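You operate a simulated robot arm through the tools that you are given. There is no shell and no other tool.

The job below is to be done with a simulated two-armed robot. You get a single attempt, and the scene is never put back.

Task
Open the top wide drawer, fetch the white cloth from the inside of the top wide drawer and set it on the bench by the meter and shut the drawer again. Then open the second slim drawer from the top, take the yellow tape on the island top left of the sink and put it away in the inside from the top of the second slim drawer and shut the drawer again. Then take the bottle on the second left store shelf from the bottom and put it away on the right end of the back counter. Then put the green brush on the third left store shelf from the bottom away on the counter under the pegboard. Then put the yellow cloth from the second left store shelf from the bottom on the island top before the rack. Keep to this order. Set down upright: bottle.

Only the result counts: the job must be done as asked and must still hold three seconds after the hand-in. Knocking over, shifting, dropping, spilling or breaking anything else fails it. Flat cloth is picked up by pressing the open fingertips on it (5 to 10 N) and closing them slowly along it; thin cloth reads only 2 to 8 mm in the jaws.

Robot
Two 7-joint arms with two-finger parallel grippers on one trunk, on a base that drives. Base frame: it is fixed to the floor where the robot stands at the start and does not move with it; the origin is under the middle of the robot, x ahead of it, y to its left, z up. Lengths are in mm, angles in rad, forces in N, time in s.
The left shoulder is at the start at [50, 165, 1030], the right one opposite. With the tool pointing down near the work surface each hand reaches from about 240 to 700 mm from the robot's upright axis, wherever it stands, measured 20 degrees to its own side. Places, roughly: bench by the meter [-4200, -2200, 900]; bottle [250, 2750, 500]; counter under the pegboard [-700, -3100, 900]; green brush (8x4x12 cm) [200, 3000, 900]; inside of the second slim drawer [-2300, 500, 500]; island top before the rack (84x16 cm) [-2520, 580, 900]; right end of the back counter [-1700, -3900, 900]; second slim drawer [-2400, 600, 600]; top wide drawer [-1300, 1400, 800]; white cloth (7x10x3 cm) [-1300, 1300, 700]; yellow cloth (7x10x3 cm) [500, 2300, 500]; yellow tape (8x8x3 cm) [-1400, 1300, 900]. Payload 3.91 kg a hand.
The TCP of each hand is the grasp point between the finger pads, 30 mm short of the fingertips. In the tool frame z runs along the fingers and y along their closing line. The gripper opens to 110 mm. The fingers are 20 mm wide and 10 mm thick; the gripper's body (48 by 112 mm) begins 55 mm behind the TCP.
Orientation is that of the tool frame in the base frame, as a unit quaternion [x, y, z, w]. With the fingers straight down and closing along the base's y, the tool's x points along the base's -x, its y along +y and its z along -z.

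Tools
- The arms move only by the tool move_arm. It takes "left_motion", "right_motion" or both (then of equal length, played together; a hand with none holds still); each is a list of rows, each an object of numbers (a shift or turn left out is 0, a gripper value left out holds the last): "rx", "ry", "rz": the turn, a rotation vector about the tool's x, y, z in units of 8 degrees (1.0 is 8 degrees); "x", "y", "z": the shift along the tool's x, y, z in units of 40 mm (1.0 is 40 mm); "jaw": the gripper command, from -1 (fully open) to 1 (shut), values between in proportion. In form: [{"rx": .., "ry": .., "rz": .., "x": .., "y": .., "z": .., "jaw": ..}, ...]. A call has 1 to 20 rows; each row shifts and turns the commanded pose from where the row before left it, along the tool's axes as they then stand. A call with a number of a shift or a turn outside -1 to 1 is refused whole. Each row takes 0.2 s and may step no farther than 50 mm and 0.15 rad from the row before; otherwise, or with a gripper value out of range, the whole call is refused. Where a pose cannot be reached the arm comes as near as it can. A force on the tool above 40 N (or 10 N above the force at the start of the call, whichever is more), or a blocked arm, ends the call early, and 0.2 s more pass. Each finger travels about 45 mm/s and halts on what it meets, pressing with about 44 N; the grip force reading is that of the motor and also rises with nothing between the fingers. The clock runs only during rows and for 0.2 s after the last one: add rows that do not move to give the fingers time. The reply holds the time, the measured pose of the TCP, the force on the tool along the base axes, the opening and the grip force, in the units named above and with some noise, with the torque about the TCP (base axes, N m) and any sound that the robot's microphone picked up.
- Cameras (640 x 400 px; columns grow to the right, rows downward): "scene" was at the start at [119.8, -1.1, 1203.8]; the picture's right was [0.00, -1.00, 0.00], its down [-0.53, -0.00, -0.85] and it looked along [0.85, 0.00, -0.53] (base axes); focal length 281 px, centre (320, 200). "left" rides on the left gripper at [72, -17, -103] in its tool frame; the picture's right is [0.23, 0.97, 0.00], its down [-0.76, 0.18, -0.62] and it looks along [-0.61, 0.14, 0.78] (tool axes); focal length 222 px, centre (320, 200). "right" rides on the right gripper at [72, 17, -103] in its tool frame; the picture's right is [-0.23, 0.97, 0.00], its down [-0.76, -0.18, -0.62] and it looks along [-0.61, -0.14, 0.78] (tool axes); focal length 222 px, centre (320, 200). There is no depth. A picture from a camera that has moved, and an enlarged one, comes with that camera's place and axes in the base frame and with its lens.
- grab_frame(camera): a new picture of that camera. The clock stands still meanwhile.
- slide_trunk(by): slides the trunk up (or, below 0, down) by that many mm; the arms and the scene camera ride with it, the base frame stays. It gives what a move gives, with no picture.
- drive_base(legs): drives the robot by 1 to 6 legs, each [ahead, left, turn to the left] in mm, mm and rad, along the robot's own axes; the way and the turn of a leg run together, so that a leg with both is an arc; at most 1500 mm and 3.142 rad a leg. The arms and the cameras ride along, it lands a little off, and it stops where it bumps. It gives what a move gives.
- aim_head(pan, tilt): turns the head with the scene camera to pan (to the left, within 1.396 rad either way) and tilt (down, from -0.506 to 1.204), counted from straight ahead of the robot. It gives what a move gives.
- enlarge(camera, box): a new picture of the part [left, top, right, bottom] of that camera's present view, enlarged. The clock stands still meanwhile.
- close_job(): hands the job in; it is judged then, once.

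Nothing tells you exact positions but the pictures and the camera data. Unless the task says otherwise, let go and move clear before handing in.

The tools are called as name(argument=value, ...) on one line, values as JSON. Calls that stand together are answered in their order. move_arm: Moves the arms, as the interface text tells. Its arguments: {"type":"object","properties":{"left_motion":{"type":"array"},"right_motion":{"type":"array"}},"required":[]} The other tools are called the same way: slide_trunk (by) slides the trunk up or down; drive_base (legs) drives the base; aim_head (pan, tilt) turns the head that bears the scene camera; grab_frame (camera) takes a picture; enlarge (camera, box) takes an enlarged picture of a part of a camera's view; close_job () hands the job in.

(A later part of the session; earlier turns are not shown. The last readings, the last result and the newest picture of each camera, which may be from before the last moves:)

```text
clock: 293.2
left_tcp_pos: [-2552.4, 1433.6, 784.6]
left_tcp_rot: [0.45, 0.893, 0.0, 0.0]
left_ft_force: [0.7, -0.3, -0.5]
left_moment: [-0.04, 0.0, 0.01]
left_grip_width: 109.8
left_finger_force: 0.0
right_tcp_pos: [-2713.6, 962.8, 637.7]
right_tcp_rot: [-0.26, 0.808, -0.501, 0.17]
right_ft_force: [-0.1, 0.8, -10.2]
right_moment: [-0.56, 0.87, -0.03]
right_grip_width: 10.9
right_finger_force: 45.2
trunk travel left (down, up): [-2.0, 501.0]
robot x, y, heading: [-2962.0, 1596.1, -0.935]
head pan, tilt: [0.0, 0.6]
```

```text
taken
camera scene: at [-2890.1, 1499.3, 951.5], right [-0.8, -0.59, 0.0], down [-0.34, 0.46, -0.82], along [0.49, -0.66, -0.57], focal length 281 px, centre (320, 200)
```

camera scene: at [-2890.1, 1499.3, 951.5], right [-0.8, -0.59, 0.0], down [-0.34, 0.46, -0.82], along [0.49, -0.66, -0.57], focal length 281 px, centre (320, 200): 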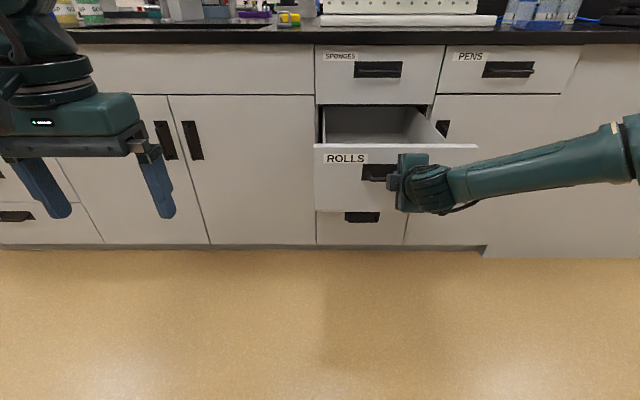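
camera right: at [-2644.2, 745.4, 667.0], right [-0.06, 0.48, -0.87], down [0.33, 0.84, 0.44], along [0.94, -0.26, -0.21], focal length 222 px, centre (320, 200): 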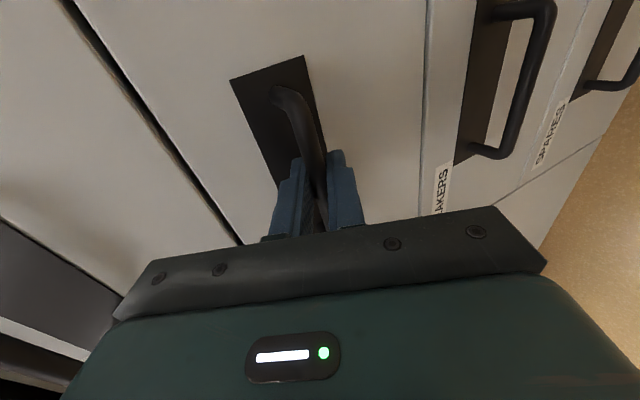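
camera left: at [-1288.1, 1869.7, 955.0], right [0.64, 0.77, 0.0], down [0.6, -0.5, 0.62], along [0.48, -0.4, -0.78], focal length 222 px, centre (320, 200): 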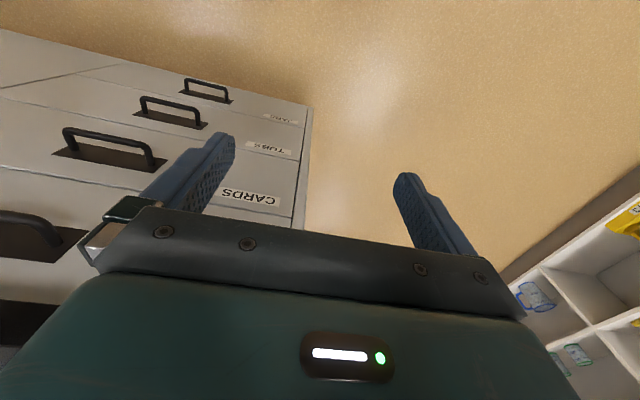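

drive_base(legs=[[-40, 0, 0]])

move_arm(right_motion=[{"jaw": 0.6}, {"jaw": 0.3}, {"jaw": 0.3}, {"z": -0.4}, {"z": -0.6}, {"z": -0.8}, {"z": -0.8}])

grab_frame(camera="scene")

```text
clock: 294.1
left_tcp_pos: [-2575.6, 1465.5, 783.9]
left_tcp_rot: [0.45, 0.893, 0.0, 0.001]
left_ft_force: [0.6, 0.2, -0.1]
left_moment: [0.0, -0.01, -0.01]
left_grip_width: 109.9
left_finger_force: 0.0
right_tcp_pos: [-2736.9, 995.0, 637.9]
right_tcp_rot: [-0.261, 0.807, -0.502, 0.169]
right_ft_force: [-0.3, 0.7, -4.5]
right_moment: [-0.57, 0.8, 0.3]
right_grip_width: 10.6
right_finger_force: 45.1
trunk travel left (down, up): [-2.0, 501.0]
robot x, y, heading: [-2987.1, 1631.9, -0.935]
head pan, tilt: [0.0, 0.6]
```

```text
clock: 295.6
left_tcp_pos: [-2576.4, 1464.6, 784.8]
left_tcp_rot: [0.45, 0.893, -0.001, 0.0]
left_ft_force: [0.2, -0.5, -0.1]
left_moment: [-0.01, 0.0, 0.01]
left_grip_width: 110.1
left_finger_force: 0.0
right_tcp_pos: [-2793.6, 1071.1, 684.1]
right_tcp_rot: [-0.261, 0.807, -0.503, 0.169]
right_ft_force: [-0.3, 0.0, -0.3]
right_moment: [0.01, -0.05, -0.02]
right_grip_width: 38.6
right_finger_force: 0.1
trunk travel left (down, up): [-2.0, 501.0]
robot x, y, heading: [-2987.8, 1627.3, -0.931]
head pan, tilt: [0.0, 0.6]
```

```text
taken
camera scene: at [-2914.3, 1532.2, 951.7], right [-0.8, -0.59, 0.0], down [-0.34, 0.45, -0.83], along [0.49, -0.66, -0.56], focal length 281 px, centre (320, 200)
```

scene: 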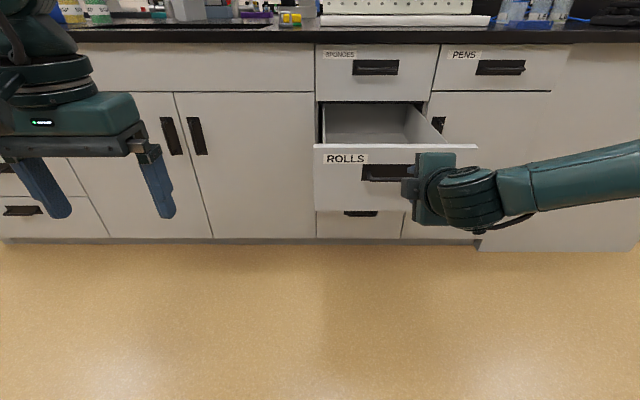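

The ROLLS drawer is open about 360 mm and the right hand is clear. The left hand still points straight down, so I'll use it for the tape. I'll raise the trunk so both hands clear the counter, then drive left and look.

slide_trunk(by=340)

drive_base(legs=[[0, 867, 0], [350, 0, 0]])

aim_head(pan=0.2, tilt=0.6)

grab_frame(camera="scene")

grab_frame(camera="left")

```text
clock: 299.0
left_tcp_pos: [-2574.3, 1465.4, 1126.0]
left_tcp_rot: [0.45, 0.893, 0.0, 0.001]
left_ft_force: [-0.2, 0.4, 0.1]
left_moment: [-0.02, -0.01, -0.01]
left_grip_width: 110.1
left_finger_force: 0.0
right_tcp_pos: [-2792.5, 1070.5, 1023.5]
right_tcp_rot: [-0.261, 0.807, -0.502, 0.169]
right_ft_force: [-1.3, 0.5, 0.0]
right_moment: [-0.01, 0.01, 0.0]
right_grip_width: 38.4
right_finger_force: 0.1
trunk travel left (down, up): [-342.0, 161.0]
robot x, y, heading: [-2986.0, 1627.2, -0.937]
head pan, tilt: [0.0, 0.6]
```

```text
clock: 308.8
left_tcp_pos: [-1674.0, 1704.2, 1124.4]
left_tcp_rot: [0.447, 0.895, 0.001, 0.001]
left_ft_force: [1.0, -0.5, -0.6]
left_moment: [0.01, 0.03, 0.0]
left_grip_width: 110.0
left_finger_force: 0.1
right_tcp_pos: [-1889.5, 1306.6, 1024.0]
right_tcp_rot: [-0.265, 0.807, -0.5, 0.17]
right_ft_force: [-0.7, 0.2, -0.3]
right_moment: [0.0, 0.02, 0.02]
right_grip_width: 38.6
right_finger_force: 0.0
trunk travel left (down, up): [-342.0, 161.0]
robot x, y, heading: [-2086.5, 1865.8, -0.931]
head pan, tilt: [0.0, 0.6]
```

```text
clock: 309.5
left_tcp_pos: [-1675.4, 1704.4, 1123.9]
left_tcp_rot: [0.447, 0.895, 0.0, 0.001]
left_ft_force: [0.6, -0.9, 0.5]
left_moment: [0.01, -0.01, 0.0]
left_grip_width: 110.2
left_finger_force: 0.0
right_tcp_pos: [-1890.7, 1308.0, 1023.6]
right_tcp_rot: [-0.264, 0.806, -0.502, 0.171]
right_ft_force: [0.4, -0.5, -1.0]
right_moment: [-0.02, 0.01, 0.0]
right_grip_width: 38.6
right_finger_force: 0.0
trunk travel left (down, up): [-342.0, 161.0]
robot x, y, heading: [-2086.8, 1861.1, -0.932]
head pan, tilt: [0.201, 0.6]
```

```text
taken
camera scene: at [-2001.1, 1780.6, 1291.7], right [-0.67, -0.75, 0.0], down [-0.42, 0.38, -0.83], along [0.62, -0.55, -0.56], focal length 281 px, centre (320, 200)
```

scene: 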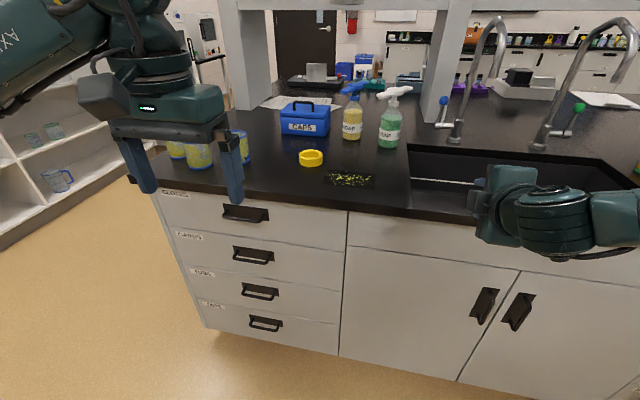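

```text
taken
camera left: at [-1733.1, 1754.2, 1227.6], right [0.64, 0.77, 0.0], down [0.6, -0.5, 0.62], along [0.48, -0.4, -0.78], focal length 222 px, centre (320, 200)
```

left: 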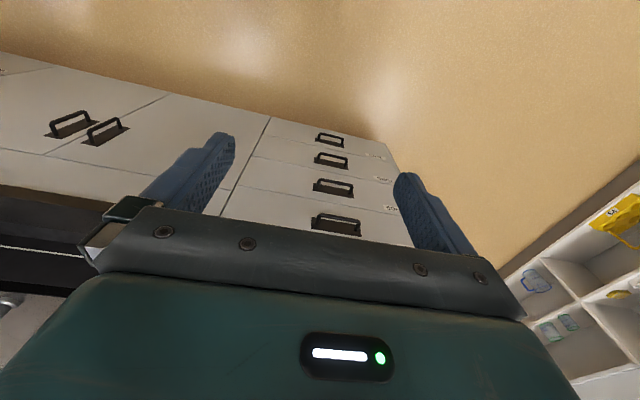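

The tape is near [-1395, 1274], about 885 mm ahead and 204 mm left of me. I'll drive 300 mm forward, keeping the hands high, and extend the left hand over it.

drive_base(legs=[[300, 0, 0]])

move_arm(left_motion=[{"x": -0.9, "y": -0.1}, {"x": -0.9, "y": -0.1}, {"x": -0.9, "y": -0.2}, {"x": -0.9, "y": -0.2}, {"x": -0.9, "y": -0.1}, {}])

grab_frame(camera="left")

grab_frame(camera="scene")

```text
clock: 311.6
left_tcp_pos: [-1496.2, 1465.3, 1124.4]
left_tcp_rot: [0.448, 0.894, 0.0, 0.0]
left_ft_force: [-0.7, 0.0, 0.7]
left_moment: [0.0, 0.01, 0.0]
left_grip_width: 110.0
left_finger_force: 0.0
right_tcp_pos: [-1711.3, 1068.3, 1023.6]
right_tcp_rot: [-0.263, 0.806, -0.502, 0.17]
right_ft_force: [-0.9, -0.1, -0.5]
right_moment: [-0.01, -0.01, 0.03]
right_grip_width: 38.4
right_finger_force: 0.0
trunk travel left (down, up): [-342.0, 161.0]
robot x, y, heading: [-1907.5, 1623.1, -0.928]
head pan, tilt: [0.201, 0.6]
```

```text
clock: 312.9
left_tcp_pos: [-1409.5, 1304.5, 1125.1]
left_tcp_rot: [0.448, 0.894, -0.001, 0.001]
left_ft_force: [-0.7, 0.8, 0.0]
left_moment: [0.01, -0.02, 0.0]
left_grip_width: 109.8
left_finger_force: 0.0
right_tcp_pos: [-1710.8, 1067.8, 1023.1]
right_tcp_rot: [-0.263, 0.806, -0.502, 0.17]
right_ft_force: [-0.8, -1.3, 0.0]
right_moment: [-0.01, 0.0, 0.0]
right_grip_width: 38.5
right_finger_force: 0.1
trunk travel left (down, up): [-342.0, 161.0]
robot x, y, heading: [-1907.0, 1626.4, -0.927]
head pan, tilt: [0.201, 0.6]
```

```text
taken
camera left: at [-1468.7, 1353.6, 1228.0], right [0.64, 0.76, 0.0], down [0.6, -0.5, 0.62], along [0.48, -0.4, -0.78], focal length 222 px, centre (320, 200)
```

left: 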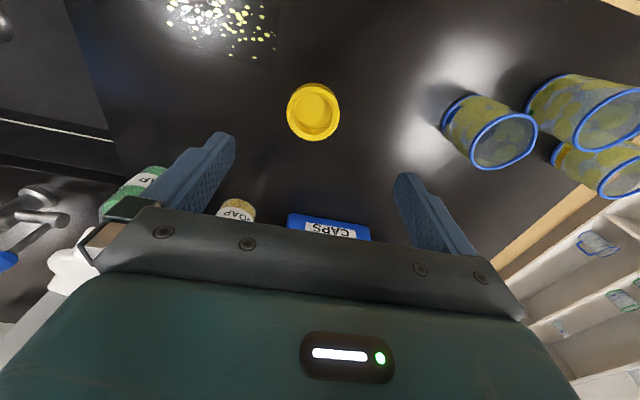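

```text
taken
camera scene: at [-1822.1, 1541.4, 1291.7], right [-0.67, -0.75, 0.0], down [-0.42, 0.38, -0.83], along [0.62, -0.55, -0.56], focal length 281 px, centre (320, 200)
```

scene: 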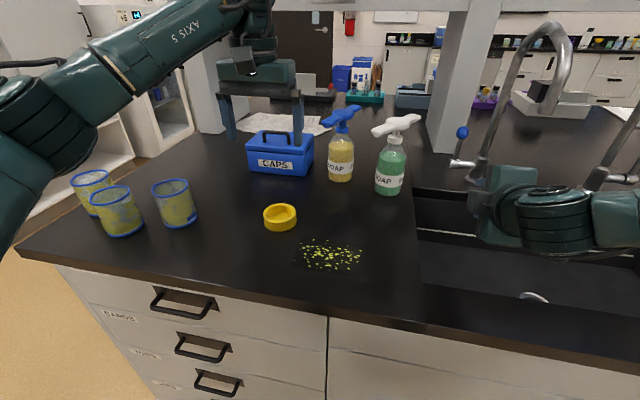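

The tape ring is at [-1402, 1286]. I'll centre over it and come down in stages with open jaws.

move_arm(left_motion=[{"x": -0.48, "y": -0.125}, {"z": 0.9}, {"z": 0.9}, {"z": 0.9}, {"z": 0.6}, {}])

grab_frame(camera="left")

enlarge(camera="scene", box=[140, 100, 420, 300])

```text
clock: 314.4
left_tcp_pos: [-1403.0, 1286.2, 992.2]
left_tcp_rot: [0.448, 0.894, 0.0, 0.001]
left_ft_force: [0.0, -0.3, -0.1]
left_moment: [-0.01, -0.01, 0.0]
left_grip_width: 109.8
left_finger_force: 0.0
right_tcp_pos: [-1711.7, 1067.5, 1023.6]
right_tcp_rot: [-0.263, 0.807, -0.501, 0.17]
right_ft_force: [-0.1, -0.7, -0.6]
right_moment: [-0.02, -0.02, 0.0]
right_grip_width: 38.4
right_finger_force: 0.1
trunk travel left (down, up): [-342.0, 161.0]
robot x, y, heading: [-1904.5, 1626.3, -0.928]
head pan, tilt: [0.201, 0.6]
```

```text
taken
camera left: at [-1460.8, 1335.1, 1095.4], right [0.64, 0.77, 0.0], down [0.6, -0.5, 0.62], along [0.48, -0.4, -0.78], focal length 222 px, centre (320, 200)
```

left: 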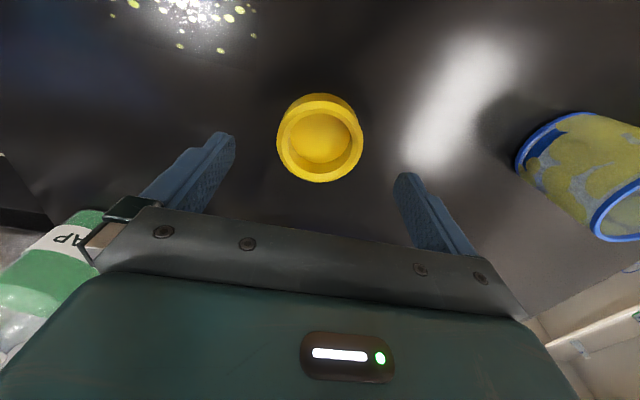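

```text
2.00 times, centred on (280, 200) of scene
camera zoom: at [-1822.2, 1541.2, 1291.7], right [-0.67, -0.75, 0.0], down [-0.42, 0.38, -0.83], along [0.62, -0.55, -0.56], focal length 562 px, centre (400, 200)
```

zoom: 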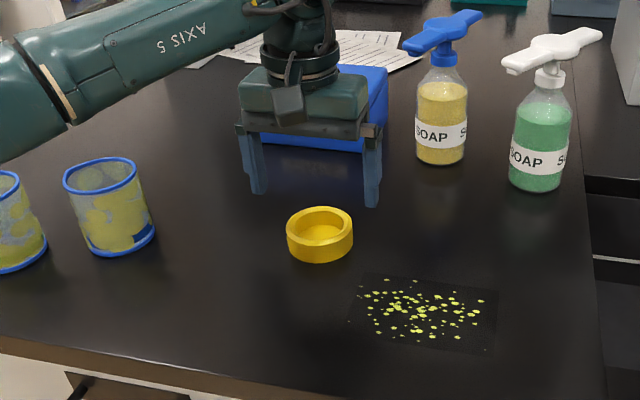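

It's well centred. I'll descend to grip height.

move_arm(left_motion=[{"z": 0.8}, {"z": 0.4}, {"z": 0.2}, {}])

grab_frame(camera="left")

```text
clock: 315.4
left_tcp_pos: [-1403.3, 1284.8, 937.6]
left_tcp_rot: [0.448, 0.894, 0.0, 0.001]
left_ft_force: [-0.3, 0.2, 0.2]
left_moment: [-0.02, 0.0, 0.01]
left_grip_width: 110.3
left_finger_force: 0.0
right_tcp_pos: [-1711.9, 1068.1, 1023.7]
right_tcp_rot: [-0.262, 0.806, -0.502, 0.17]
right_ft_force: [0.4, 0.1, -1.0]
right_moment: [0.03, 0.0, 0.0]
right_grip_width: 38.6
right_finger_force: 0.0
trunk travel left (down, up): [-342.0, 161.0]
robot x, y, heading: [-1906.7, 1626.0, -0.934]
head pan, tilt: [0.201, 0.6]
```

```text
taken
camera left: at [-1460.9, 1335.2, 1039.7], right [0.64, 0.77, 0.0], down [0.6, -0.5, 0.62], along [0.48, -0.4, -0.78], focal length 222 px, centre (320, 200)
```

left: 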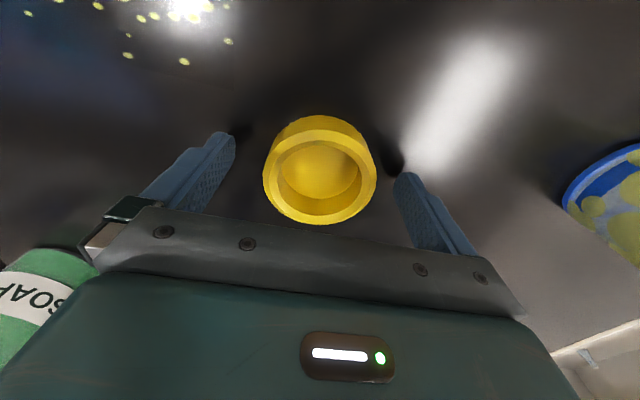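

move_arm(left_motion=[{"z": 0.1}, {"jaw": -0.7}, {"jaw": -0.55}, {"jaw": -0.4}, {"jaw": -0.2}, {"jaw": 0.2}, {"jaw": 0.2}])

grab_frame(camera="left")

```text
clock: 316.9
left_tcp_pos: [-1403.7, 1285.3, 932.7]
left_tcp_rot: [0.448, 0.894, -0.001, 0.001]
left_ft_force: [0.6, 0.3, -0.2]
left_moment: [0.01, -0.01, -0.02]
left_grip_width: 69.6
left_finger_force: 44.0
right_tcp_pos: [-1711.3, 1068.3, 1023.3]
right_tcp_rot: [-0.263, 0.806, -0.502, 0.17]
right_ft_force: [1.0, -0.3, 0.2]
right_moment: [0.0, -0.01, 0.0]
right_grip_width: 38.8
right_finger_force: 0.1
trunk travel left (down, up): [-342.0, 161.0]
robot x, y, heading: [-1905.3, 1625.3, -0.931]
head pan, tilt: [0.201, 0.6]
```

```text
taken
camera left: at [-1460.9, 1335.2, 1035.8], right [0.64, 0.77, 0.0], down [0.6, -0.5, 0.62], along [0.48, -0.4, -0.78], focal length 222 px, centre (320, 200)
```

left: 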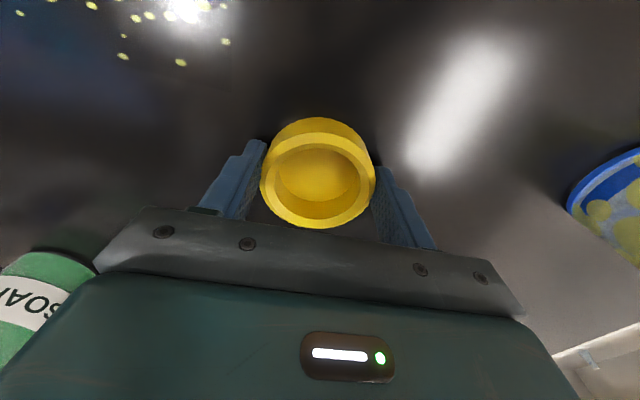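

The tape is held (69.6 mm at 44 N). I'll lift it and check.

move_arm(left_motion=[{"jaw": 1, "z": -0.2}, {"z": -0.4}, {"z": -0.6}, {"z": -0.8}, {"z": -0.8}, {"z": -0.8}, {"z": -0.8}, {"z": -0.5}])

grab_frame(camera="left")

grab_frame(camera="scene")

```text
clock: 318.8
left_tcp_pos: [-1402.1, 1286.4, 1129.9]
left_tcp_rot: [0.448, 0.894, 0.0, 0.001]
left_ft_force: [0.1, 0.1, -0.8]
left_moment: [-0.01, -0.01, -0.01]
left_grip_width: 69.5
left_finger_force: 43.9
right_tcp_pos: [-1711.8, 1068.0, 1024.3]
right_tcp_rot: [-0.263, 0.806, -0.502, 0.17]
right_ft_force: [-0.2, 0.2, 0.1]
right_moment: [-0.04, 0.0, -0.02]
right_grip_width: 38.6
right_finger_force: 0.0
trunk travel left (down, up): [-342.0, 161.0]
robot x, y, heading: [-1903.7, 1620.6, -0.93]
head pan, tilt: [0.201, 0.6]
```

```text
taken
camera left: at [-1461.4, 1336.2, 1232.4], right [0.64, 0.77, 0.0], down [0.6, -0.5, 0.62], along [0.48, -0.4, -0.78], focal length 222 px, centre (320, 200)
```

left: 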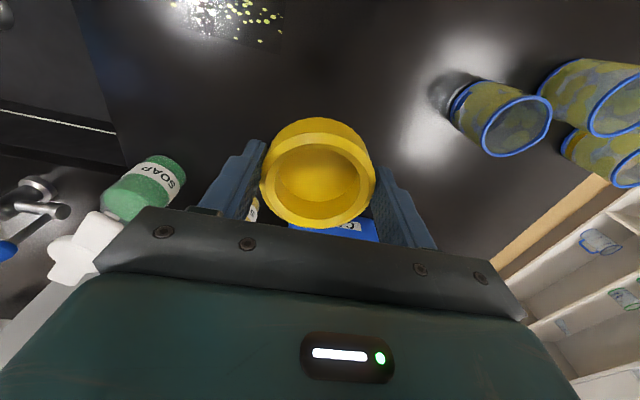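

```text
taken
camera scene: at [-1822.3, 1541.2, 1291.7], right [-0.67, -0.75, 0.0], down [-0.42, 0.38, -0.83], along [0.62, -0.55, -0.56], focal length 281 px, centre (320, 200)
```

scene: 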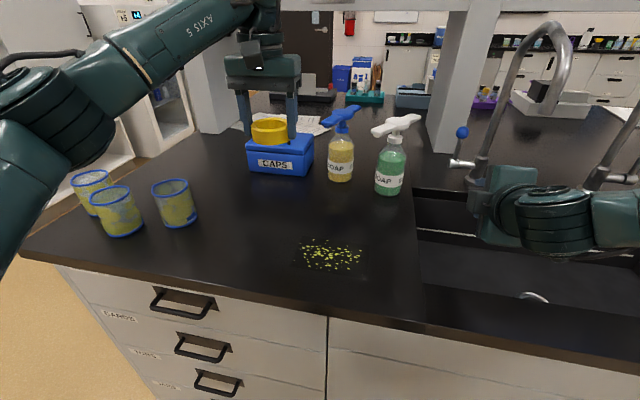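

The tape is up. I'll drive back, then right to the open ROLLS drawer, so the left hand stands over the drawer's opening.

drive_base(legs=[[-420, 0, 0], [0, -1234, 0]])

aim_head(pan=0.25, tilt=0.8)

grab_frame(camera="scene")

grab_frame(camera="left")

```text
clock: 332.1
left_tcp_pos: [-2640.0, 880.9, 1130.1]
left_tcp_rot: [0.439, 0.899, 0.0, 0.001]
left_ft_force: [0.8, 0.8, -0.4]
left_moment: [0.02, 0.04, -0.02]
left_grip_width: 68.7
left_finger_force: 44.2
right_tcp_pos: [-2945.4, 657.6, 1022.9]
right_tcp_rot: [-0.27, 0.804, -0.5, 0.174]
right_ft_force: [-0.1, 1.1, -0.2]
right_moment: [0.0, 0.0, 0.01]
right_grip_width: 38.4
right_finger_force: 0.2
trunk travel left (down, up): [-342.0, 161.0]
robot x, y, heading: [-3153.3, 1209.3, -0.917]
head pan, tilt: [0.201, 0.6]
```

```text
clock: 332.8
left_tcp_pos: [-2641.3, 882.0, 1128.9]
left_tcp_rot: [0.44, 0.898, 0.0, 0.001]
left_ft_force: [0.6, -0.4, -0.8]
left_moment: [-0.03, 0.02, 0.0]
left_grip_width: 68.1
left_finger_force: 44.0
right_tcp_pos: [-2945.0, 657.9, 1024.5]
right_tcp_rot: [-0.27, 0.804, -0.5, 0.175]
right_ft_force: [-0.2, -0.9, -0.4]
right_moment: [0.0, -0.03, 0.04]
right_grip_width: 38.6
right_finger_force: 0.1
trunk travel left (down, up): [-342.0, 161.0]
robot x, y, heading: [-3149.9, 1210.4, -0.911]
head pan, tilt: [0.25, 0.799]
```

```text
taken
camera scene: at [-3067.4, 1136.9, 1274.9], right [-0.61, -0.79, 0.0], down [-0.57, 0.44, -0.7], along [0.55, -0.43, -0.72], focal length 281 px, centre (320, 200)
```

scene: 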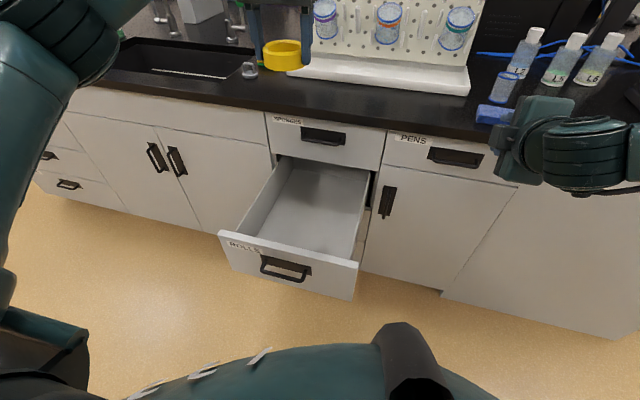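

```text
taken
camera left: at [-2699.5, 930.4, 1232.0], right [0.63, 0.78, 0.0], down [0.61, -0.49, 0.62], along [0.48, -0.39, -0.78], focal length 222 px, centre (320, 200)
```

left: 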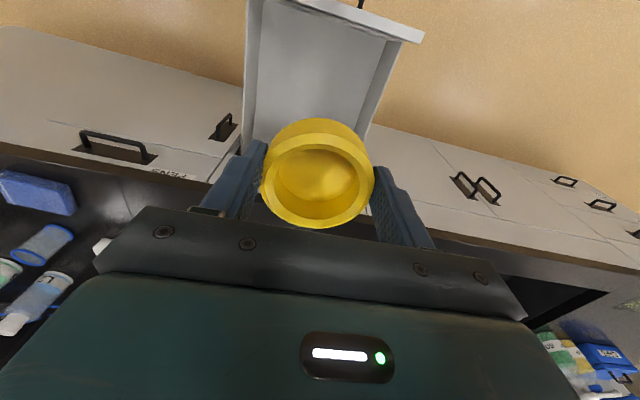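

The ROLLS drawer is open and empty, and the left hand is aligned with it sideways. I'll move 80 mm forward, straighten my heading, and lower the trunk.

drive_base(legs=[[85, 0, -0.018]])

slide_trunk(by=-330)

grab_frame(camera="scene")

grab_frame(camera="left")

```text
clock: 333.9
left_tcp_pos: [-2595.7, 804.7, 1128.1]
left_tcp_rot: [0.447, 0.894, -0.001, 0.001]
left_ft_force: [-0.1, -0.7, -0.5]
left_moment: [0.04, -0.01, 0.01]
left_grip_width: 68.1
left_finger_force: 44.0
right_tcp_pos: [-2903.2, 587.5, 1023.4]
right_tcp_rot: [-0.263, 0.807, -0.501, 0.17]
right_ft_force: [-0.2, -1.3, 0.6]
right_moment: [0.0, -0.04, 0.01]
right_grip_width: 38.3
right_finger_force: 0.1
trunk travel left (down, up): [-342.0, 161.0]
robot x, y, heading: [-3097.6, 1145.8, -0.927]
head pan, tilt: [0.25, 0.799]
```

```text
clock: 337.2
left_tcp_pos: [-2596.1, 805.6, 799.2]
left_tcp_rot: [0.449, 0.894, -0.001, 0.001]
left_ft_force: [-0.1, 0.3, -0.9]
left_moment: [-0.01, 0.0, 0.01]
left_grip_width: 68.1
left_finger_force: 43.7
right_tcp_pos: [-2904.4, 587.1, 694.6]
right_tcp_rot: [-0.262, 0.806, -0.503, 0.17]
right_ft_force: [0.5, -0.3, -0.6]
right_moment: [-0.01, 0.02, -0.01]
right_grip_width: 38.6
right_finger_force: 0.1
trunk travel left (down, up): [-12.0, 491.0]
robot x, y, heading: [-3096.2, 1146.9, -0.928]
head pan, tilt: [0.25, 0.799]
```

```text
taken
camera scene: at [-3018.0, 1068.7, 944.8], right [-0.63, -0.78, 0.0], down [-0.56, 0.45, -0.7], along [0.54, -0.44, -0.72], focal length 281 px, centre (320, 200)
```

scene: 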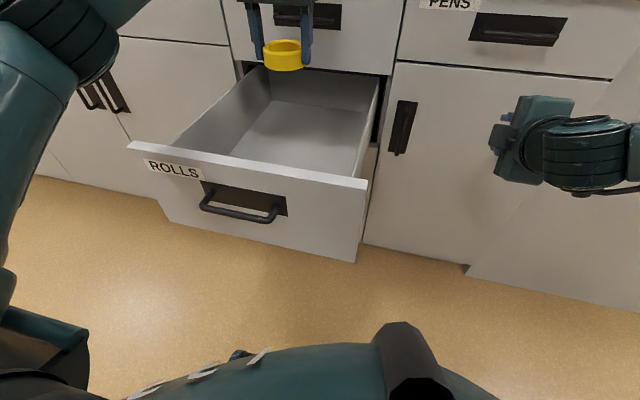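

```text
taken
camera left: at [-2653.8, 855.7, 902.1], right [0.64, 0.77, 0.0], down [0.6, -0.5, 0.62], along [0.48, -0.4, -0.78], focal length 222 px, centre (320, 200)
```

left: 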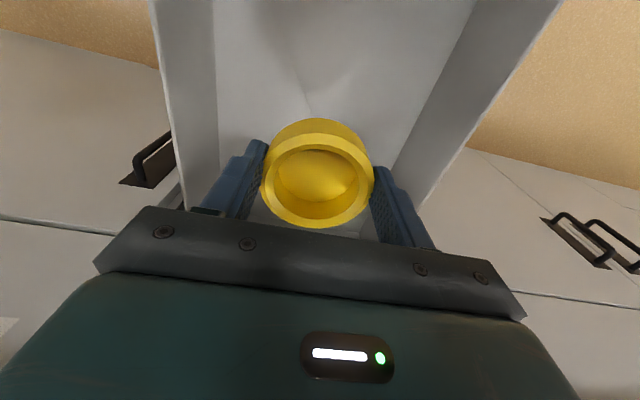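

The hand is centred over the opening. I'll lower the tape into the drawer.

move_arm(left_motion=[{"z": 0.8}, {"z": 0.8}, {"z": 0.8}, {"z": 0.8}, {"z": 0.6}, {"z": 0.4}, {}])

grab_frame(camera="scene")

grab_frame(camera="left")

```text
clock: 338.8
left_tcp_pos: [-2595.6, 806.4, 630.6]
left_tcp_rot: [0.448, 0.894, 0.0, 0.001]
left_ft_force: [-1.6, -0.3, -1.1]
left_moment: [-0.04, 0.0, 0.01]
left_grip_width: 67.8
left_finger_force: 43.9
right_tcp_pos: [-2903.7, 588.8, 693.1]
right_tcp_rot: [-0.263, 0.806, -0.502, 0.17]
right_ft_force: [0.2, -1.1, -0.9]
right_moment: [-0.07, 0.01, -0.01]
right_grip_width: 38.4
right_finger_force: 0.0
trunk travel left (down, up): [-12.0, 491.0]
robot x, y, heading: [-3097.6, 1146.7, -0.929]
head pan, tilt: [0.25, 0.799]
```

```text
taken
camera scene: at [-3017.9, 1068.7, 944.8], right [-0.63, -0.78, 0.0], down [-0.56, 0.45, -0.7], along [0.54, -0.44, -0.72], focal length 281 px, centre (320, 200)
```

scene: 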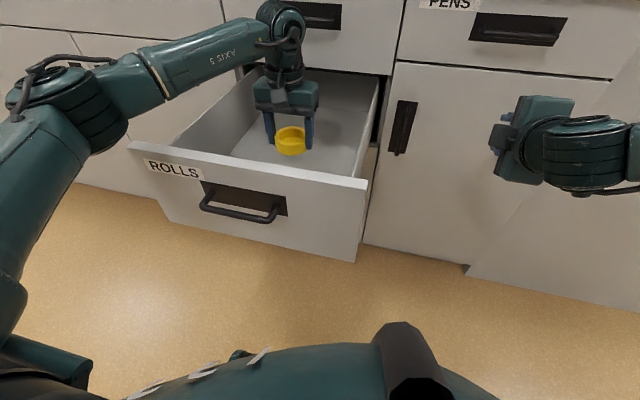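

```text
taken
camera left: at [-2653.4, 855.6, 733.7], right [0.64, 0.77, 0.0], down [0.6, -0.5, 0.62], along [0.48, -0.4, -0.78], focal length 222 px, centre (320, 200)
```

left: 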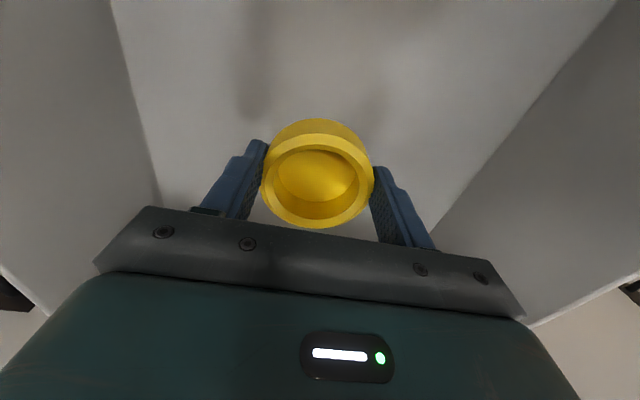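

It's inside with clear walls. I'll lower the rest in small steps until it touches the drawer floor.

move_arm(left_motion=[{"z": 0.4}, {"z": 0.3}, {"z": 0.15}, {}])

move_arm(left_motion=[{"z": 0.12}, {"z": 0.12}, {}])

```text
clock: 339.8
left_tcp_pos: [-2594.4, 805.7, 597.9]
left_tcp_rot: [0.448, 0.894, 0.0, 0.002]
left_ft_force: [0.1, -0.3, -0.2]
left_moment: [-0.01, -0.02, 0.01]
left_grip_width: 67.9
left_finger_force: 43.7
right_tcp_pos: [-2903.7, 587.9, 693.6]
right_tcp_rot: [-0.263, 0.806, -0.502, 0.171]
right_ft_force: [-0.4, 0.3, 0.4]
right_moment: [0.0, -0.03, 0.01]
right_grip_width: 38.6
right_finger_force: 0.0
trunk travel left (down, up): [-12.0, 491.0]
robot x, y, heading: [-3096.4, 1144.0, -0.928]
head pan, tilt: [0.25, 0.799]
```

```text
clock: 340.6
left_tcp_pos: [-2595.9, 806.8, 587.2]
left_tcp_rot: [0.448, 0.894, 0.0, 0.001]
left_ft_force: [-0.7, 0.1, -0.4]
left_moment: [0.01, 0.0, -0.04]
left_grip_width: 67.6
left_finger_force: 43.6
right_tcp_pos: [-2904.8, 586.6, 693.8]
right_tcp_rot: [-0.263, 0.806, -0.502, 0.17]
right_ft_force: [-0.2, 0.0, 0.9]
right_moment: [-0.01, 0.01, 0.01]
right_grip_width: 38.6
right_finger_force: 0.0
trunk travel left (down, up): [-12.0, 491.0]
robot x, y, heading: [-3100.2, 1143.4, -0.928]
head pan, tilt: [0.25, 0.799]
```

move_arm(left_motion=[{"z": 0.1}, {"z": 0.1}, {}])

move_arm(left_motion=[{"z": 0.1}, {"z": 0.1}, {}])

grab_frame(camera="left")

```text
clock: 341.4
left_tcp_pos: [-2595.0, 805.2, 581.9]
left_tcp_rot: [0.448, 0.894, -0.001, 0.002]
left_ft_force: [1.9, 1.8, 8.5]
left_moment: [0.13, 0.04, -0.04]
left_grip_width: 67.7
left_finger_force: 44.0
right_tcp_pos: [-2903.8, 587.5, 695.7]
right_tcp_rot: [-0.263, 0.806, -0.502, 0.171]
right_ft_force: [0.6, 0.4, 0.3]
right_moment: [0.01, 0.03, -0.04]
right_grip_width: 38.4
right_finger_force: 0.1
trunk travel left (down, up): [-12.0, 491.0]
robot x, y, heading: [-3096.8, 1140.5, -0.93]
head pan, tilt: [0.25, 0.799]
```

```text
clock: 342.0
left_tcp_pos: [-2593.5, 804.1, 582.2]
left_tcp_rot: [0.446, 0.895, -0.006, 0.007]
left_ft_force: [1.7, -1.0, 14.5]
left_moment: [0.35, 0.01, -0.07]
left_grip_width: 67.7
left_finger_force: 44.2
right_tcp_pos: [-2904.4, 587.1, 694.6]
right_tcp_rot: [-0.263, 0.806, -0.502, 0.17]
right_ft_force: [-0.2, 0.2, -0.2]
right_moment: [0.0, 0.03, -0.01]
right_grip_width: 38.4
right_finger_force: 0.1
trunk travel left (down, up): [-12.0, 491.0]
robot x, y, heading: [-3100.2, 1141.5, -0.93]
head pan, tilt: [0.25, 0.799]
stopped in row 2 (left hand): the force on the tool passed its limit at 42 N (the readings are from after the stop); the commanded pose is now the measured one
```

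```text
taken
camera left: at [-2652.3, 854.9, 683.5], right [0.64, 0.77, -0.01], down [0.6, -0.49, 0.64], along [0.48, -0.41, -0.77], focal length 222 px, centre (320, 200)
```

left: 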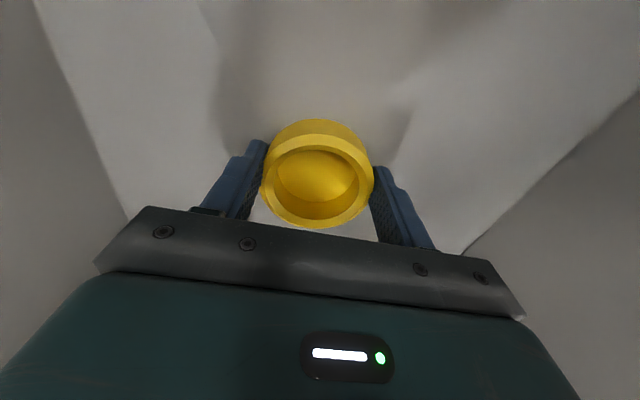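

The tape touches the drawer floor. I'll release and lift out.

move_arm(left_motion=[{"z": -0.05}, {"jaw": 0.0}, {"jaw": -0.4}, {"jaw": -0.7}, {"jaw": -0.7}, {"z": -0.3}, {"z": -0.6}, {"z": -0.8}, {"z": -0.9}, {"z": -0.9}, {"z": -0.9}, {"z": -0.9}, {"z": -0.6}])

grab_frame(camera="left")

grab_frame(camera="scene")

```text
clock: 344.8
left_tcp_pos: [-2594.7, 807.0, 818.1]
left_tcp_rot: [0.448, 0.894, -0.004, 0.005]
left_ft_force: [0.4, -0.5, 0.5]
left_moment: [0.03, -0.02, -0.02]
left_grip_width: 93.6
left_finger_force: 0.0
right_tcp_pos: [-2903.3, 587.7, 694.6]
right_tcp_rot: [-0.262, 0.807, -0.502, 0.17]
right_ft_force: [-0.3, -0.1, -0.7]
right_moment: [0.0, -0.02, -0.04]
right_grip_width: 38.5
right_finger_force: 0.1
trunk travel left (down, up): [-12.0, 491.0]
robot x, y, heading: [-3095.7, 1144.9, -0.931]
head pan, tilt: [0.25, 0.799]
```

```text
taken
camera left: at [-2653.4, 857.3, 919.7], right [0.64, 0.77, -0.01], down [0.6, -0.5, 0.63], along [0.48, -0.41, -0.78], focal length 222 px, centre (320, 200)
```

left: 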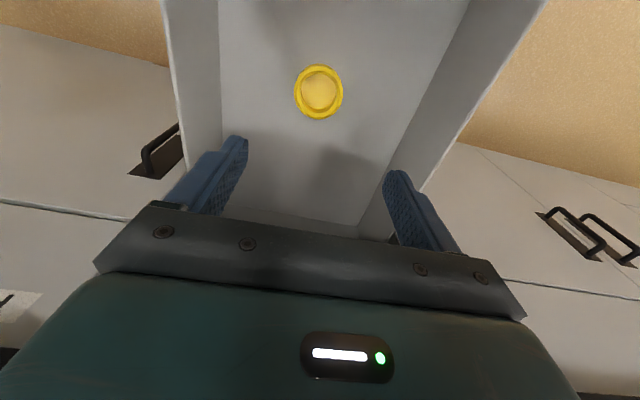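

```text
taken
camera scene: at [-3017.9, 1068.8, 944.8], right [-0.63, -0.78, 0.0], down [-0.56, 0.45, -0.7], along [0.54, -0.44, -0.72], focal length 281 px, centre (320, 200)
```

scene: 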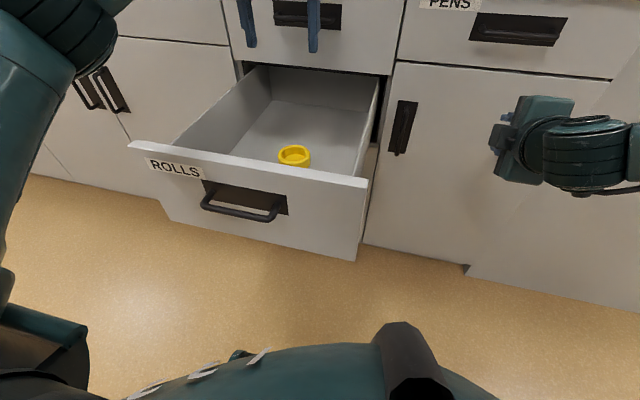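

The tape lies inside the ROLLS drawer. I'll back off, retract the left hand, and line up the closed right hand beside the handle to push the drawer shut.

drive_base(legs=[[-250, 0, 0], [0, 266, 0]])

move_arm(left_motion=[{"x": 0.9}, {"x": 0.9}, {"x": 0.9}, {"x": 0.9}, {"x": 0.9}], right_motion=[{"y": 0.3, "jaw": 1}, {"y": 0.3}, {}, {}, {}])

aim_head(pan=-0.1, tilt=0.7)

grab_frame(camera="scene")

grab_frame(camera="right")

```text
clock: 349.1
left_tcp_pos: [-2530.1, 1170.4, 817.7]
left_tcp_rot: [0.446, 0.895, -0.005, 0.004]
left_ft_force: [1.1, 0.5, 0.0]
left_moment: [0.02, -0.01, -0.01]
left_grip_width: 93.4
left_finger_force: 0.1
right_tcp_pos: [-2838.8, 950.1, 693.0]
right_tcp_rot: [-0.264, 0.806, -0.501, 0.17]
right_ft_force: [0.0, -0.3, -0.5]
right_moment: [0.0, 0.02, 0.01]
right_grip_width: 38.7
right_finger_force: 0.2
trunk travel left (down, up): [-12.0, 491.0]
robot x, y, heading: [-3031.2, 1510.9, -0.931]
head pan, tilt: [0.25, 0.799]
```

```text
clock: 350.4
left_tcp_pos: [-2637.6, 1313.3, 815.7]
left_tcp_rot: [0.446, 0.895, -0.004, 0.004]
left_ft_force: [-1.0, -0.5, -0.3]
left_moment: [0.05, 0.0, 0.02]
left_grip_width: 93.6
left_finger_force: 0.0
right_tcp_pos: [-2843.8, 957.8, 672.3]
right_tcp_rot: [-0.264, 0.806, -0.502, 0.17]
right_ft_force: [-0.2, 0.1, 0.6]
right_moment: [-0.03, -0.03, 0.01]
right_grip_width: 0.0
right_finger_force: 37.6
trunk travel left (down, up): [-12.0, 491.0]
robot x, y, heading: [-3034.4, 1505.9, -0.928]
head pan, tilt: [0.25, 0.799]
```

```text
clock: 351.2
left_tcp_pos: [-2637.3, 1313.1, 816.9]
left_tcp_rot: [0.446, 0.895, -0.004, 0.005]
left_ft_force: [0.4, -0.7, 0.2]
left_moment: [-0.01, 0.0, -0.01]
left_grip_width: 93.6
left_finger_force: 0.1
right_tcp_pos: [-2844.7, 957.7, 671.5]
right_tcp_rot: [-0.264, 0.806, -0.502, 0.171]
right_ft_force: [0.3, 0.2, -0.1]
right_moment: [0.01, -0.02, 0.02]
right_grip_width: 0.2
right_finger_force: 37.4
trunk travel left (down, up): [-12.0, 491.0]
robot x, y, heading: [-3030.3, 1510.3, -0.928]
head pan, tilt: [-0.099, 0.7]
```

```text
taken
camera scene: at [-2971.7, 1409.1, 953.0], right [-0.86, -0.52, 0.0], down [-0.33, 0.55, -0.76], along [0.4, -0.65, -0.64], focal length 281 px, centre (320, 200)
```

scene: 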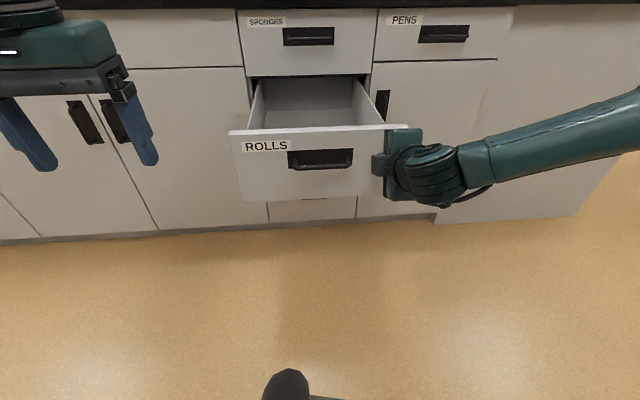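

```text
taken
camera right: at [-2962.5, 995.8, 701.5], right [-0.07, 0.48, -0.87], down [0.32, 0.84, 0.44], along [0.94, -0.25, -0.21], focal length 222 px, centre (320, 200)
```

right: 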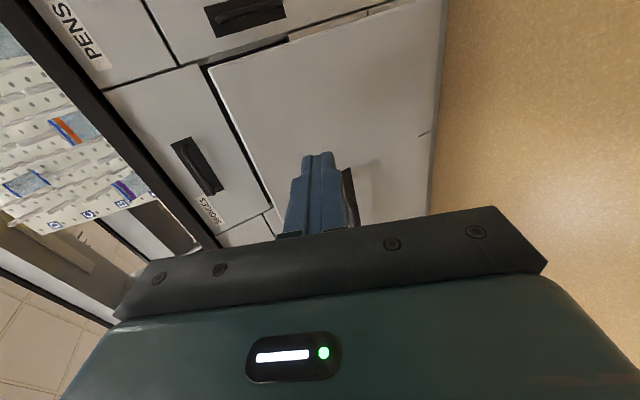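

The closed fingers face the ROLLS front beside its handle. I'll push by driving forward.

drive_base(legs=[[200, 0, 0]])

drive_base(legs=[[160, 0, 0]])

grab_frame(camera="scene")

```text
clock: 352.8
left_tcp_pos: [-2520.6, 1154.0, 814.6]
left_tcp_rot: [0.447, 0.895, -0.005, 0.004]
left_ft_force: [-0.3, -0.2, -0.2]
left_moment: [0.0, 0.0, -0.03]
left_grip_width: 93.5
left_finger_force: 0.1
right_tcp_pos: [-2726.0, 798.9, 673.1]
right_tcp_rot: [-0.263, 0.806, -0.502, 0.17]
right_ft_force: [0.2, 0.2, 0.9]
right_moment: [0.0, 0.0, 0.0]
right_grip_width: 0.0
right_finger_force: 37.7
trunk travel left (down, up): [-12.0, 491.0]
robot x, y, heading: [-2916.7, 1344.5, -0.928]
head pan, tilt: [-0.099, 0.7]
```

```text
clock: 354.2
left_tcp_pos: [-2425.1, 1027.6, 815.0]
left_tcp_rot: [0.448, 0.894, -0.005, 0.005]
left_ft_force: [0.4, 0.5, -0.3]
left_moment: [0.01, 0.01, 0.04]
left_grip_width: 93.4
left_finger_force: 0.1
right_tcp_pos: [-2631.9, 672.0, 673.1]
right_tcp_rot: [-0.262, 0.807, -0.502, 0.169]
right_ft_force: [0.4, -0.6, 0.6]
right_moment: [0.01, -0.01, 0.01]
right_grip_width: 0.0
right_finger_force: 37.8
trunk travel left (down, up): [-12.0, 491.0]
robot x, y, heading: [-2816.4, 1223.7, -0.927]
head pan, tilt: [-0.099, 0.7]
```

```text
taken
camera scene: at [-2758.9, 1123.5, 953.1], right [-0.86, -0.51, 0.0], down [-0.33, 0.55, -0.77], along [0.39, -0.66, -0.64], focal length 281 px, centre (320, 200)
```

scene: 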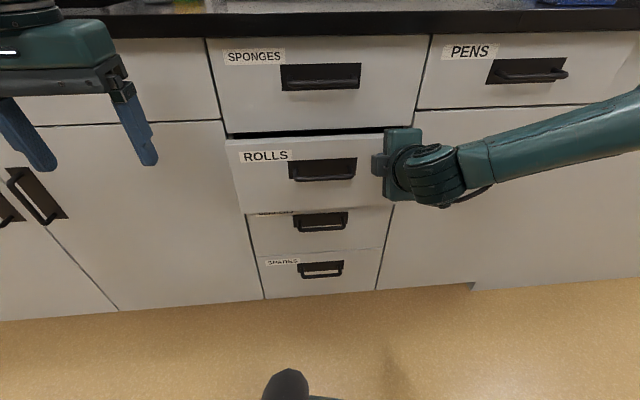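

drive_base(legs=[[38, 0, 0]])

move_arm(right_motion=[{"z": 0.2, "y": -0.1}, {"z": 0.2, "y": -0.1}, {"z": 0.2, "y": -0.1}, {}])

grab_frame(camera="scene")

```text
clock: 355.1
left_tcp_pos: [-2404.4, 996.9, 815.5]
left_tcp_rot: [0.448, 0.894, -0.005, 0.005]
left_ft_force: [0.2, 0.7, -0.1]
left_moment: [0.0, 0.01, -0.01]
left_grip_width: 93.4
left_finger_force: 0.1
right_tcp_pos: [-2610.0, 642.8, 673.6]
right_tcp_rot: [-0.263, 0.807, -0.501, 0.169]
right_ft_force: [0.1, -0.3, 0.0]
right_moment: [-0.02, 0.01, 0.01]
right_grip_width: 0.0
right_finger_force: 37.4
trunk travel left (down, up): [-12.0, 491.0]
robot x, y, heading: [-2799.4, 1193.9, -0.93]
head pan, tilt: [-0.099, 0.7]
```

```text
clock: 355.6
left_tcp_pos: [-2405.6, 997.6, 817.0]
left_tcp_rot: [0.45, 0.893, -0.005, 0.006]
left_ft_force: [0.0, -0.3, 0.7]
left_moment: [0.02, 0.0, 0.01]
left_grip_width: 93.5
left_finger_force: 0.1
right_tcp_pos: [-2607.7, 637.3, 673.4]
right_tcp_rot: [-0.264, 0.807, -0.5, 0.169]
right_ft_force: [-14.7, 13.5, 10.1]
right_moment: [-0.18, -0.11, -0.15]
right_grip_width: 0.2
right_finger_force: 37.6
trunk travel left (down, up): [-12.0, 491.0]
robot x, y, heading: [-2799.5, 1190.7, -0.933]
head pan, tilt: [-0.099, 0.7]
stopped in row 2 (right hand): the force on the tool passed its limit at 55 N (the readings are from after the stop); the commanded pose is now the measured one
```

```text
taken
camera scene: at [-2737.9, 1094.7, 953.5], right [-0.86, -0.51, 0.0], down [-0.33, 0.55, -0.77], along [0.39, -0.66, -0.64], focal length 281 px, centre (320, 200)
```

scene: 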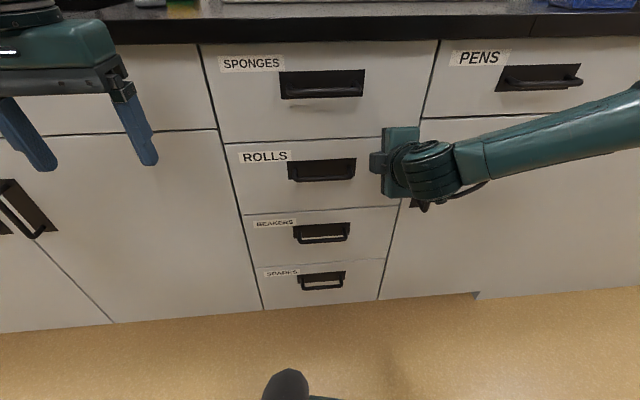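

drive_base(legs=[[-120, 0, 0]])

enlarge(camera="scene", box=[180, 20, 440, 300])

```text
clock: 356.8
left_tcp_pos: [-2474.6, 1093.1, 815.5]
left_tcp_rot: [0.449, 0.894, -0.004, 0.005]
left_ft_force: [0.7, 0.0, -0.5]
left_moment: [-0.03, -0.03, 0.01]
left_grip_width: 93.6
left_finger_force: 0.0
right_tcp_pos: [-2676.3, 732.4, 669.8]
right_tcp_rot: [-0.264, 0.808, -0.498, 0.169]
right_ft_force: [0.0, 0.3, -0.7]
right_moment: [0.03, 0.01, 0.03]
right_grip_width: 0.2
right_finger_force: 38.1
trunk travel left (down, up): [-12.0, 491.0]
robot x, y, heading: [-2869.9, 1290.2, -0.933]
head pan, tilt: [-0.099, 0.7]
```

```text
1.43 times, centred on (310, 160) of scene
camera zoom: at [-2808.1, 1189.6, 953.0], right [-0.86, -0.51, 0.0], down [-0.33, 0.55, -0.76], along [0.39, -0.66, -0.64], focal length 402 px, centre (334, 257)
```

zoom: 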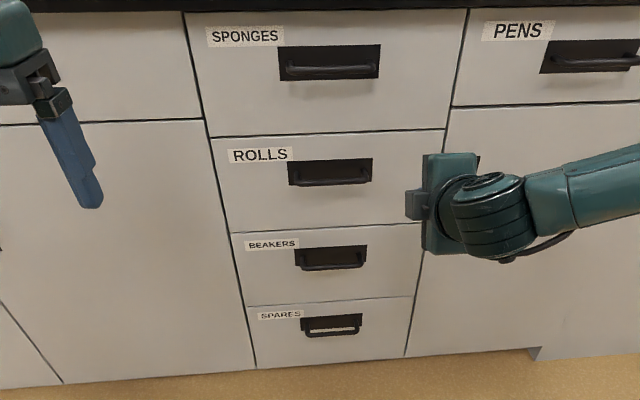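

ROLLS is flush. Next is the bottle on the store shelf. I'll drive along the island to the aisle and turn to face the shelves.

drive_base(legs=[[-200, 0, 0], [0, 1200, 0], [0, 1136, 0], [0, 0, 1.572]])

aim_head(pan=-0.5, tilt=0.3)

grab_frame(camera="scene")

```text
clock: 382.6
left_tcp_pos: [-934.0, 3254.7, 815.6]
left_tcp_rot: [-0.331, 0.944, 0.001, 0.006]
left_ft_force: [-0.7, -0.2, -0.3]
left_moment: [-0.01, -0.02, 0.0]
left_grip_width: 93.6
left_finger_force: 0.1
right_tcp_pos: [-566.7, 3064.1, 669.0]
right_tcp_rot: [0.763, -0.374, 0.226, -0.475]
right_ft_force: [-0.4, 1.0, -0.3]
right_moment: [-0.01, -0.03, 0.0]
right_grip_width: 0.3
right_finger_force: 37.7
trunk travel left (down, up): [-12.0, 491.0]
robot x, y, heading: [-1112.0, 2852.0, 0.665]
head pan, tilt: [-0.099, 0.7]
```

```text
clock: 383.4
left_tcp_pos: [-932.2, 3254.4, 816.2]
left_tcp_rot: [-0.33, 0.944, 0.0, 0.006]
left_ft_force: [0.3, 0.4, 0.1]
left_moment: [-0.01, -0.01, -0.01]
left_grip_width: 93.5
left_finger_force: 0.1
right_tcp_pos: [-566.7, 3063.6, 669.4]
right_tcp_rot: [0.764, -0.374, 0.225, -0.475]
right_ft_force: [-0.3, 0.2, 0.3]
right_moment: [0.0, 0.04, 0.01]
right_grip_width: 0.0
right_finger_force: 37.8
trunk travel left (down, up): [-12.0, 491.0]
robot x, y, heading: [-1111.2, 2854.1, 0.669]
head pan, tilt: [-0.499, 0.3]
```

```text
taken
camera scene: at [-999.3, 2886.9, 989.1], right [0.17, -0.99, 0.0], down [-0.29, -0.05, -0.96], along [0.94, 0.16, -0.3], focal length 281 px, centre (320, 200)
```

scene: 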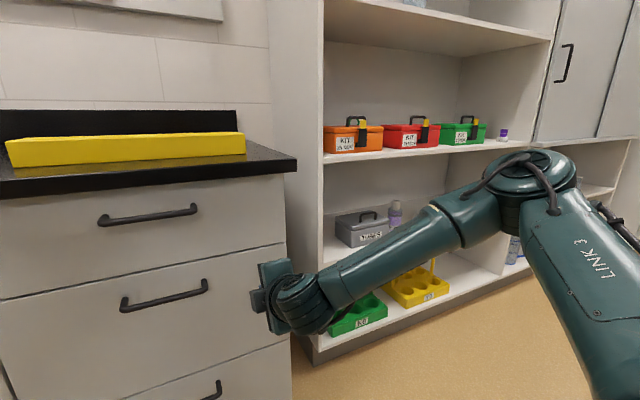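

I'm facing the store shelves. The purple-capped bottle stands on the second shelf, to the right of the grey TUBES box. I'll slide right for a straight view.

drive_base(legs=[[0, -750, -0.03]])

aim_head(pan=0.0, tilt=0.3)

grab_frame(camera="scene")

```text
clock: 390.5
left_tcp_pos: [-458.0, 2645.0, 815.1]
left_tcp_rot: [-0.314, 0.95, 0.0, 0.007]
left_ft_force: [0.0, -0.7, 0.0]
left_moment: [0.0, 0.01, -0.02]
left_grip_width: 93.7
left_finger_force: 0.1
right_tcp_pos: [-97.8, 2443.2, 668.9]
right_tcp_rot: [0.758, -0.386, 0.233, -0.472]
right_ft_force: [0.1, -1.3, 0.2]
right_moment: [0.0, -0.02, -0.01]
right_grip_width: 0.1
right_finger_force: 37.8
trunk travel left (down, up): [-12.0, 491.0]
robot x, y, heading: [-653.4, 2252.3, 0.636]
head pan, tilt: [-0.499, 0.3]
```

```text
clock: 391.4
left_tcp_pos: [-457.8, 2646.0, 816.0]
left_tcp_rot: [-0.315, 0.949, 0.0, 0.007]
left_ft_force: [0.4, 0.1, 0.3]
left_moment: [0.01, 0.01, 0.0]
left_grip_width: 93.4
left_finger_force: 0.0
right_tcp_pos: [-98.1, 2442.7, 670.4]
right_tcp_rot: [0.758, -0.386, 0.233, -0.471]
right_ft_force: [0.0, -0.5, -0.9]
right_moment: [0.01, 0.03, 0.03]
right_grip_width: 0.2
right_finger_force: 37.8
trunk travel left (down, up): [-12.0, 491.0]
robot x, y, heading: [-653.8, 2253.3, 0.636]
head pan, tilt: [0.0, 0.3]
```

```text
taken
camera scene: at [-553.5, 2322.0, 989.2], right [0.59, -0.8, 0.0], down [-0.24, -0.18, -0.96], along [0.77, 0.57, -0.3], focal length 281 px, centre (320, 200)
```

scene: 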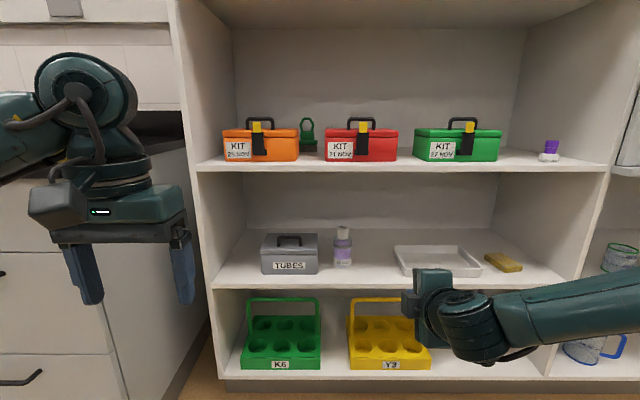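

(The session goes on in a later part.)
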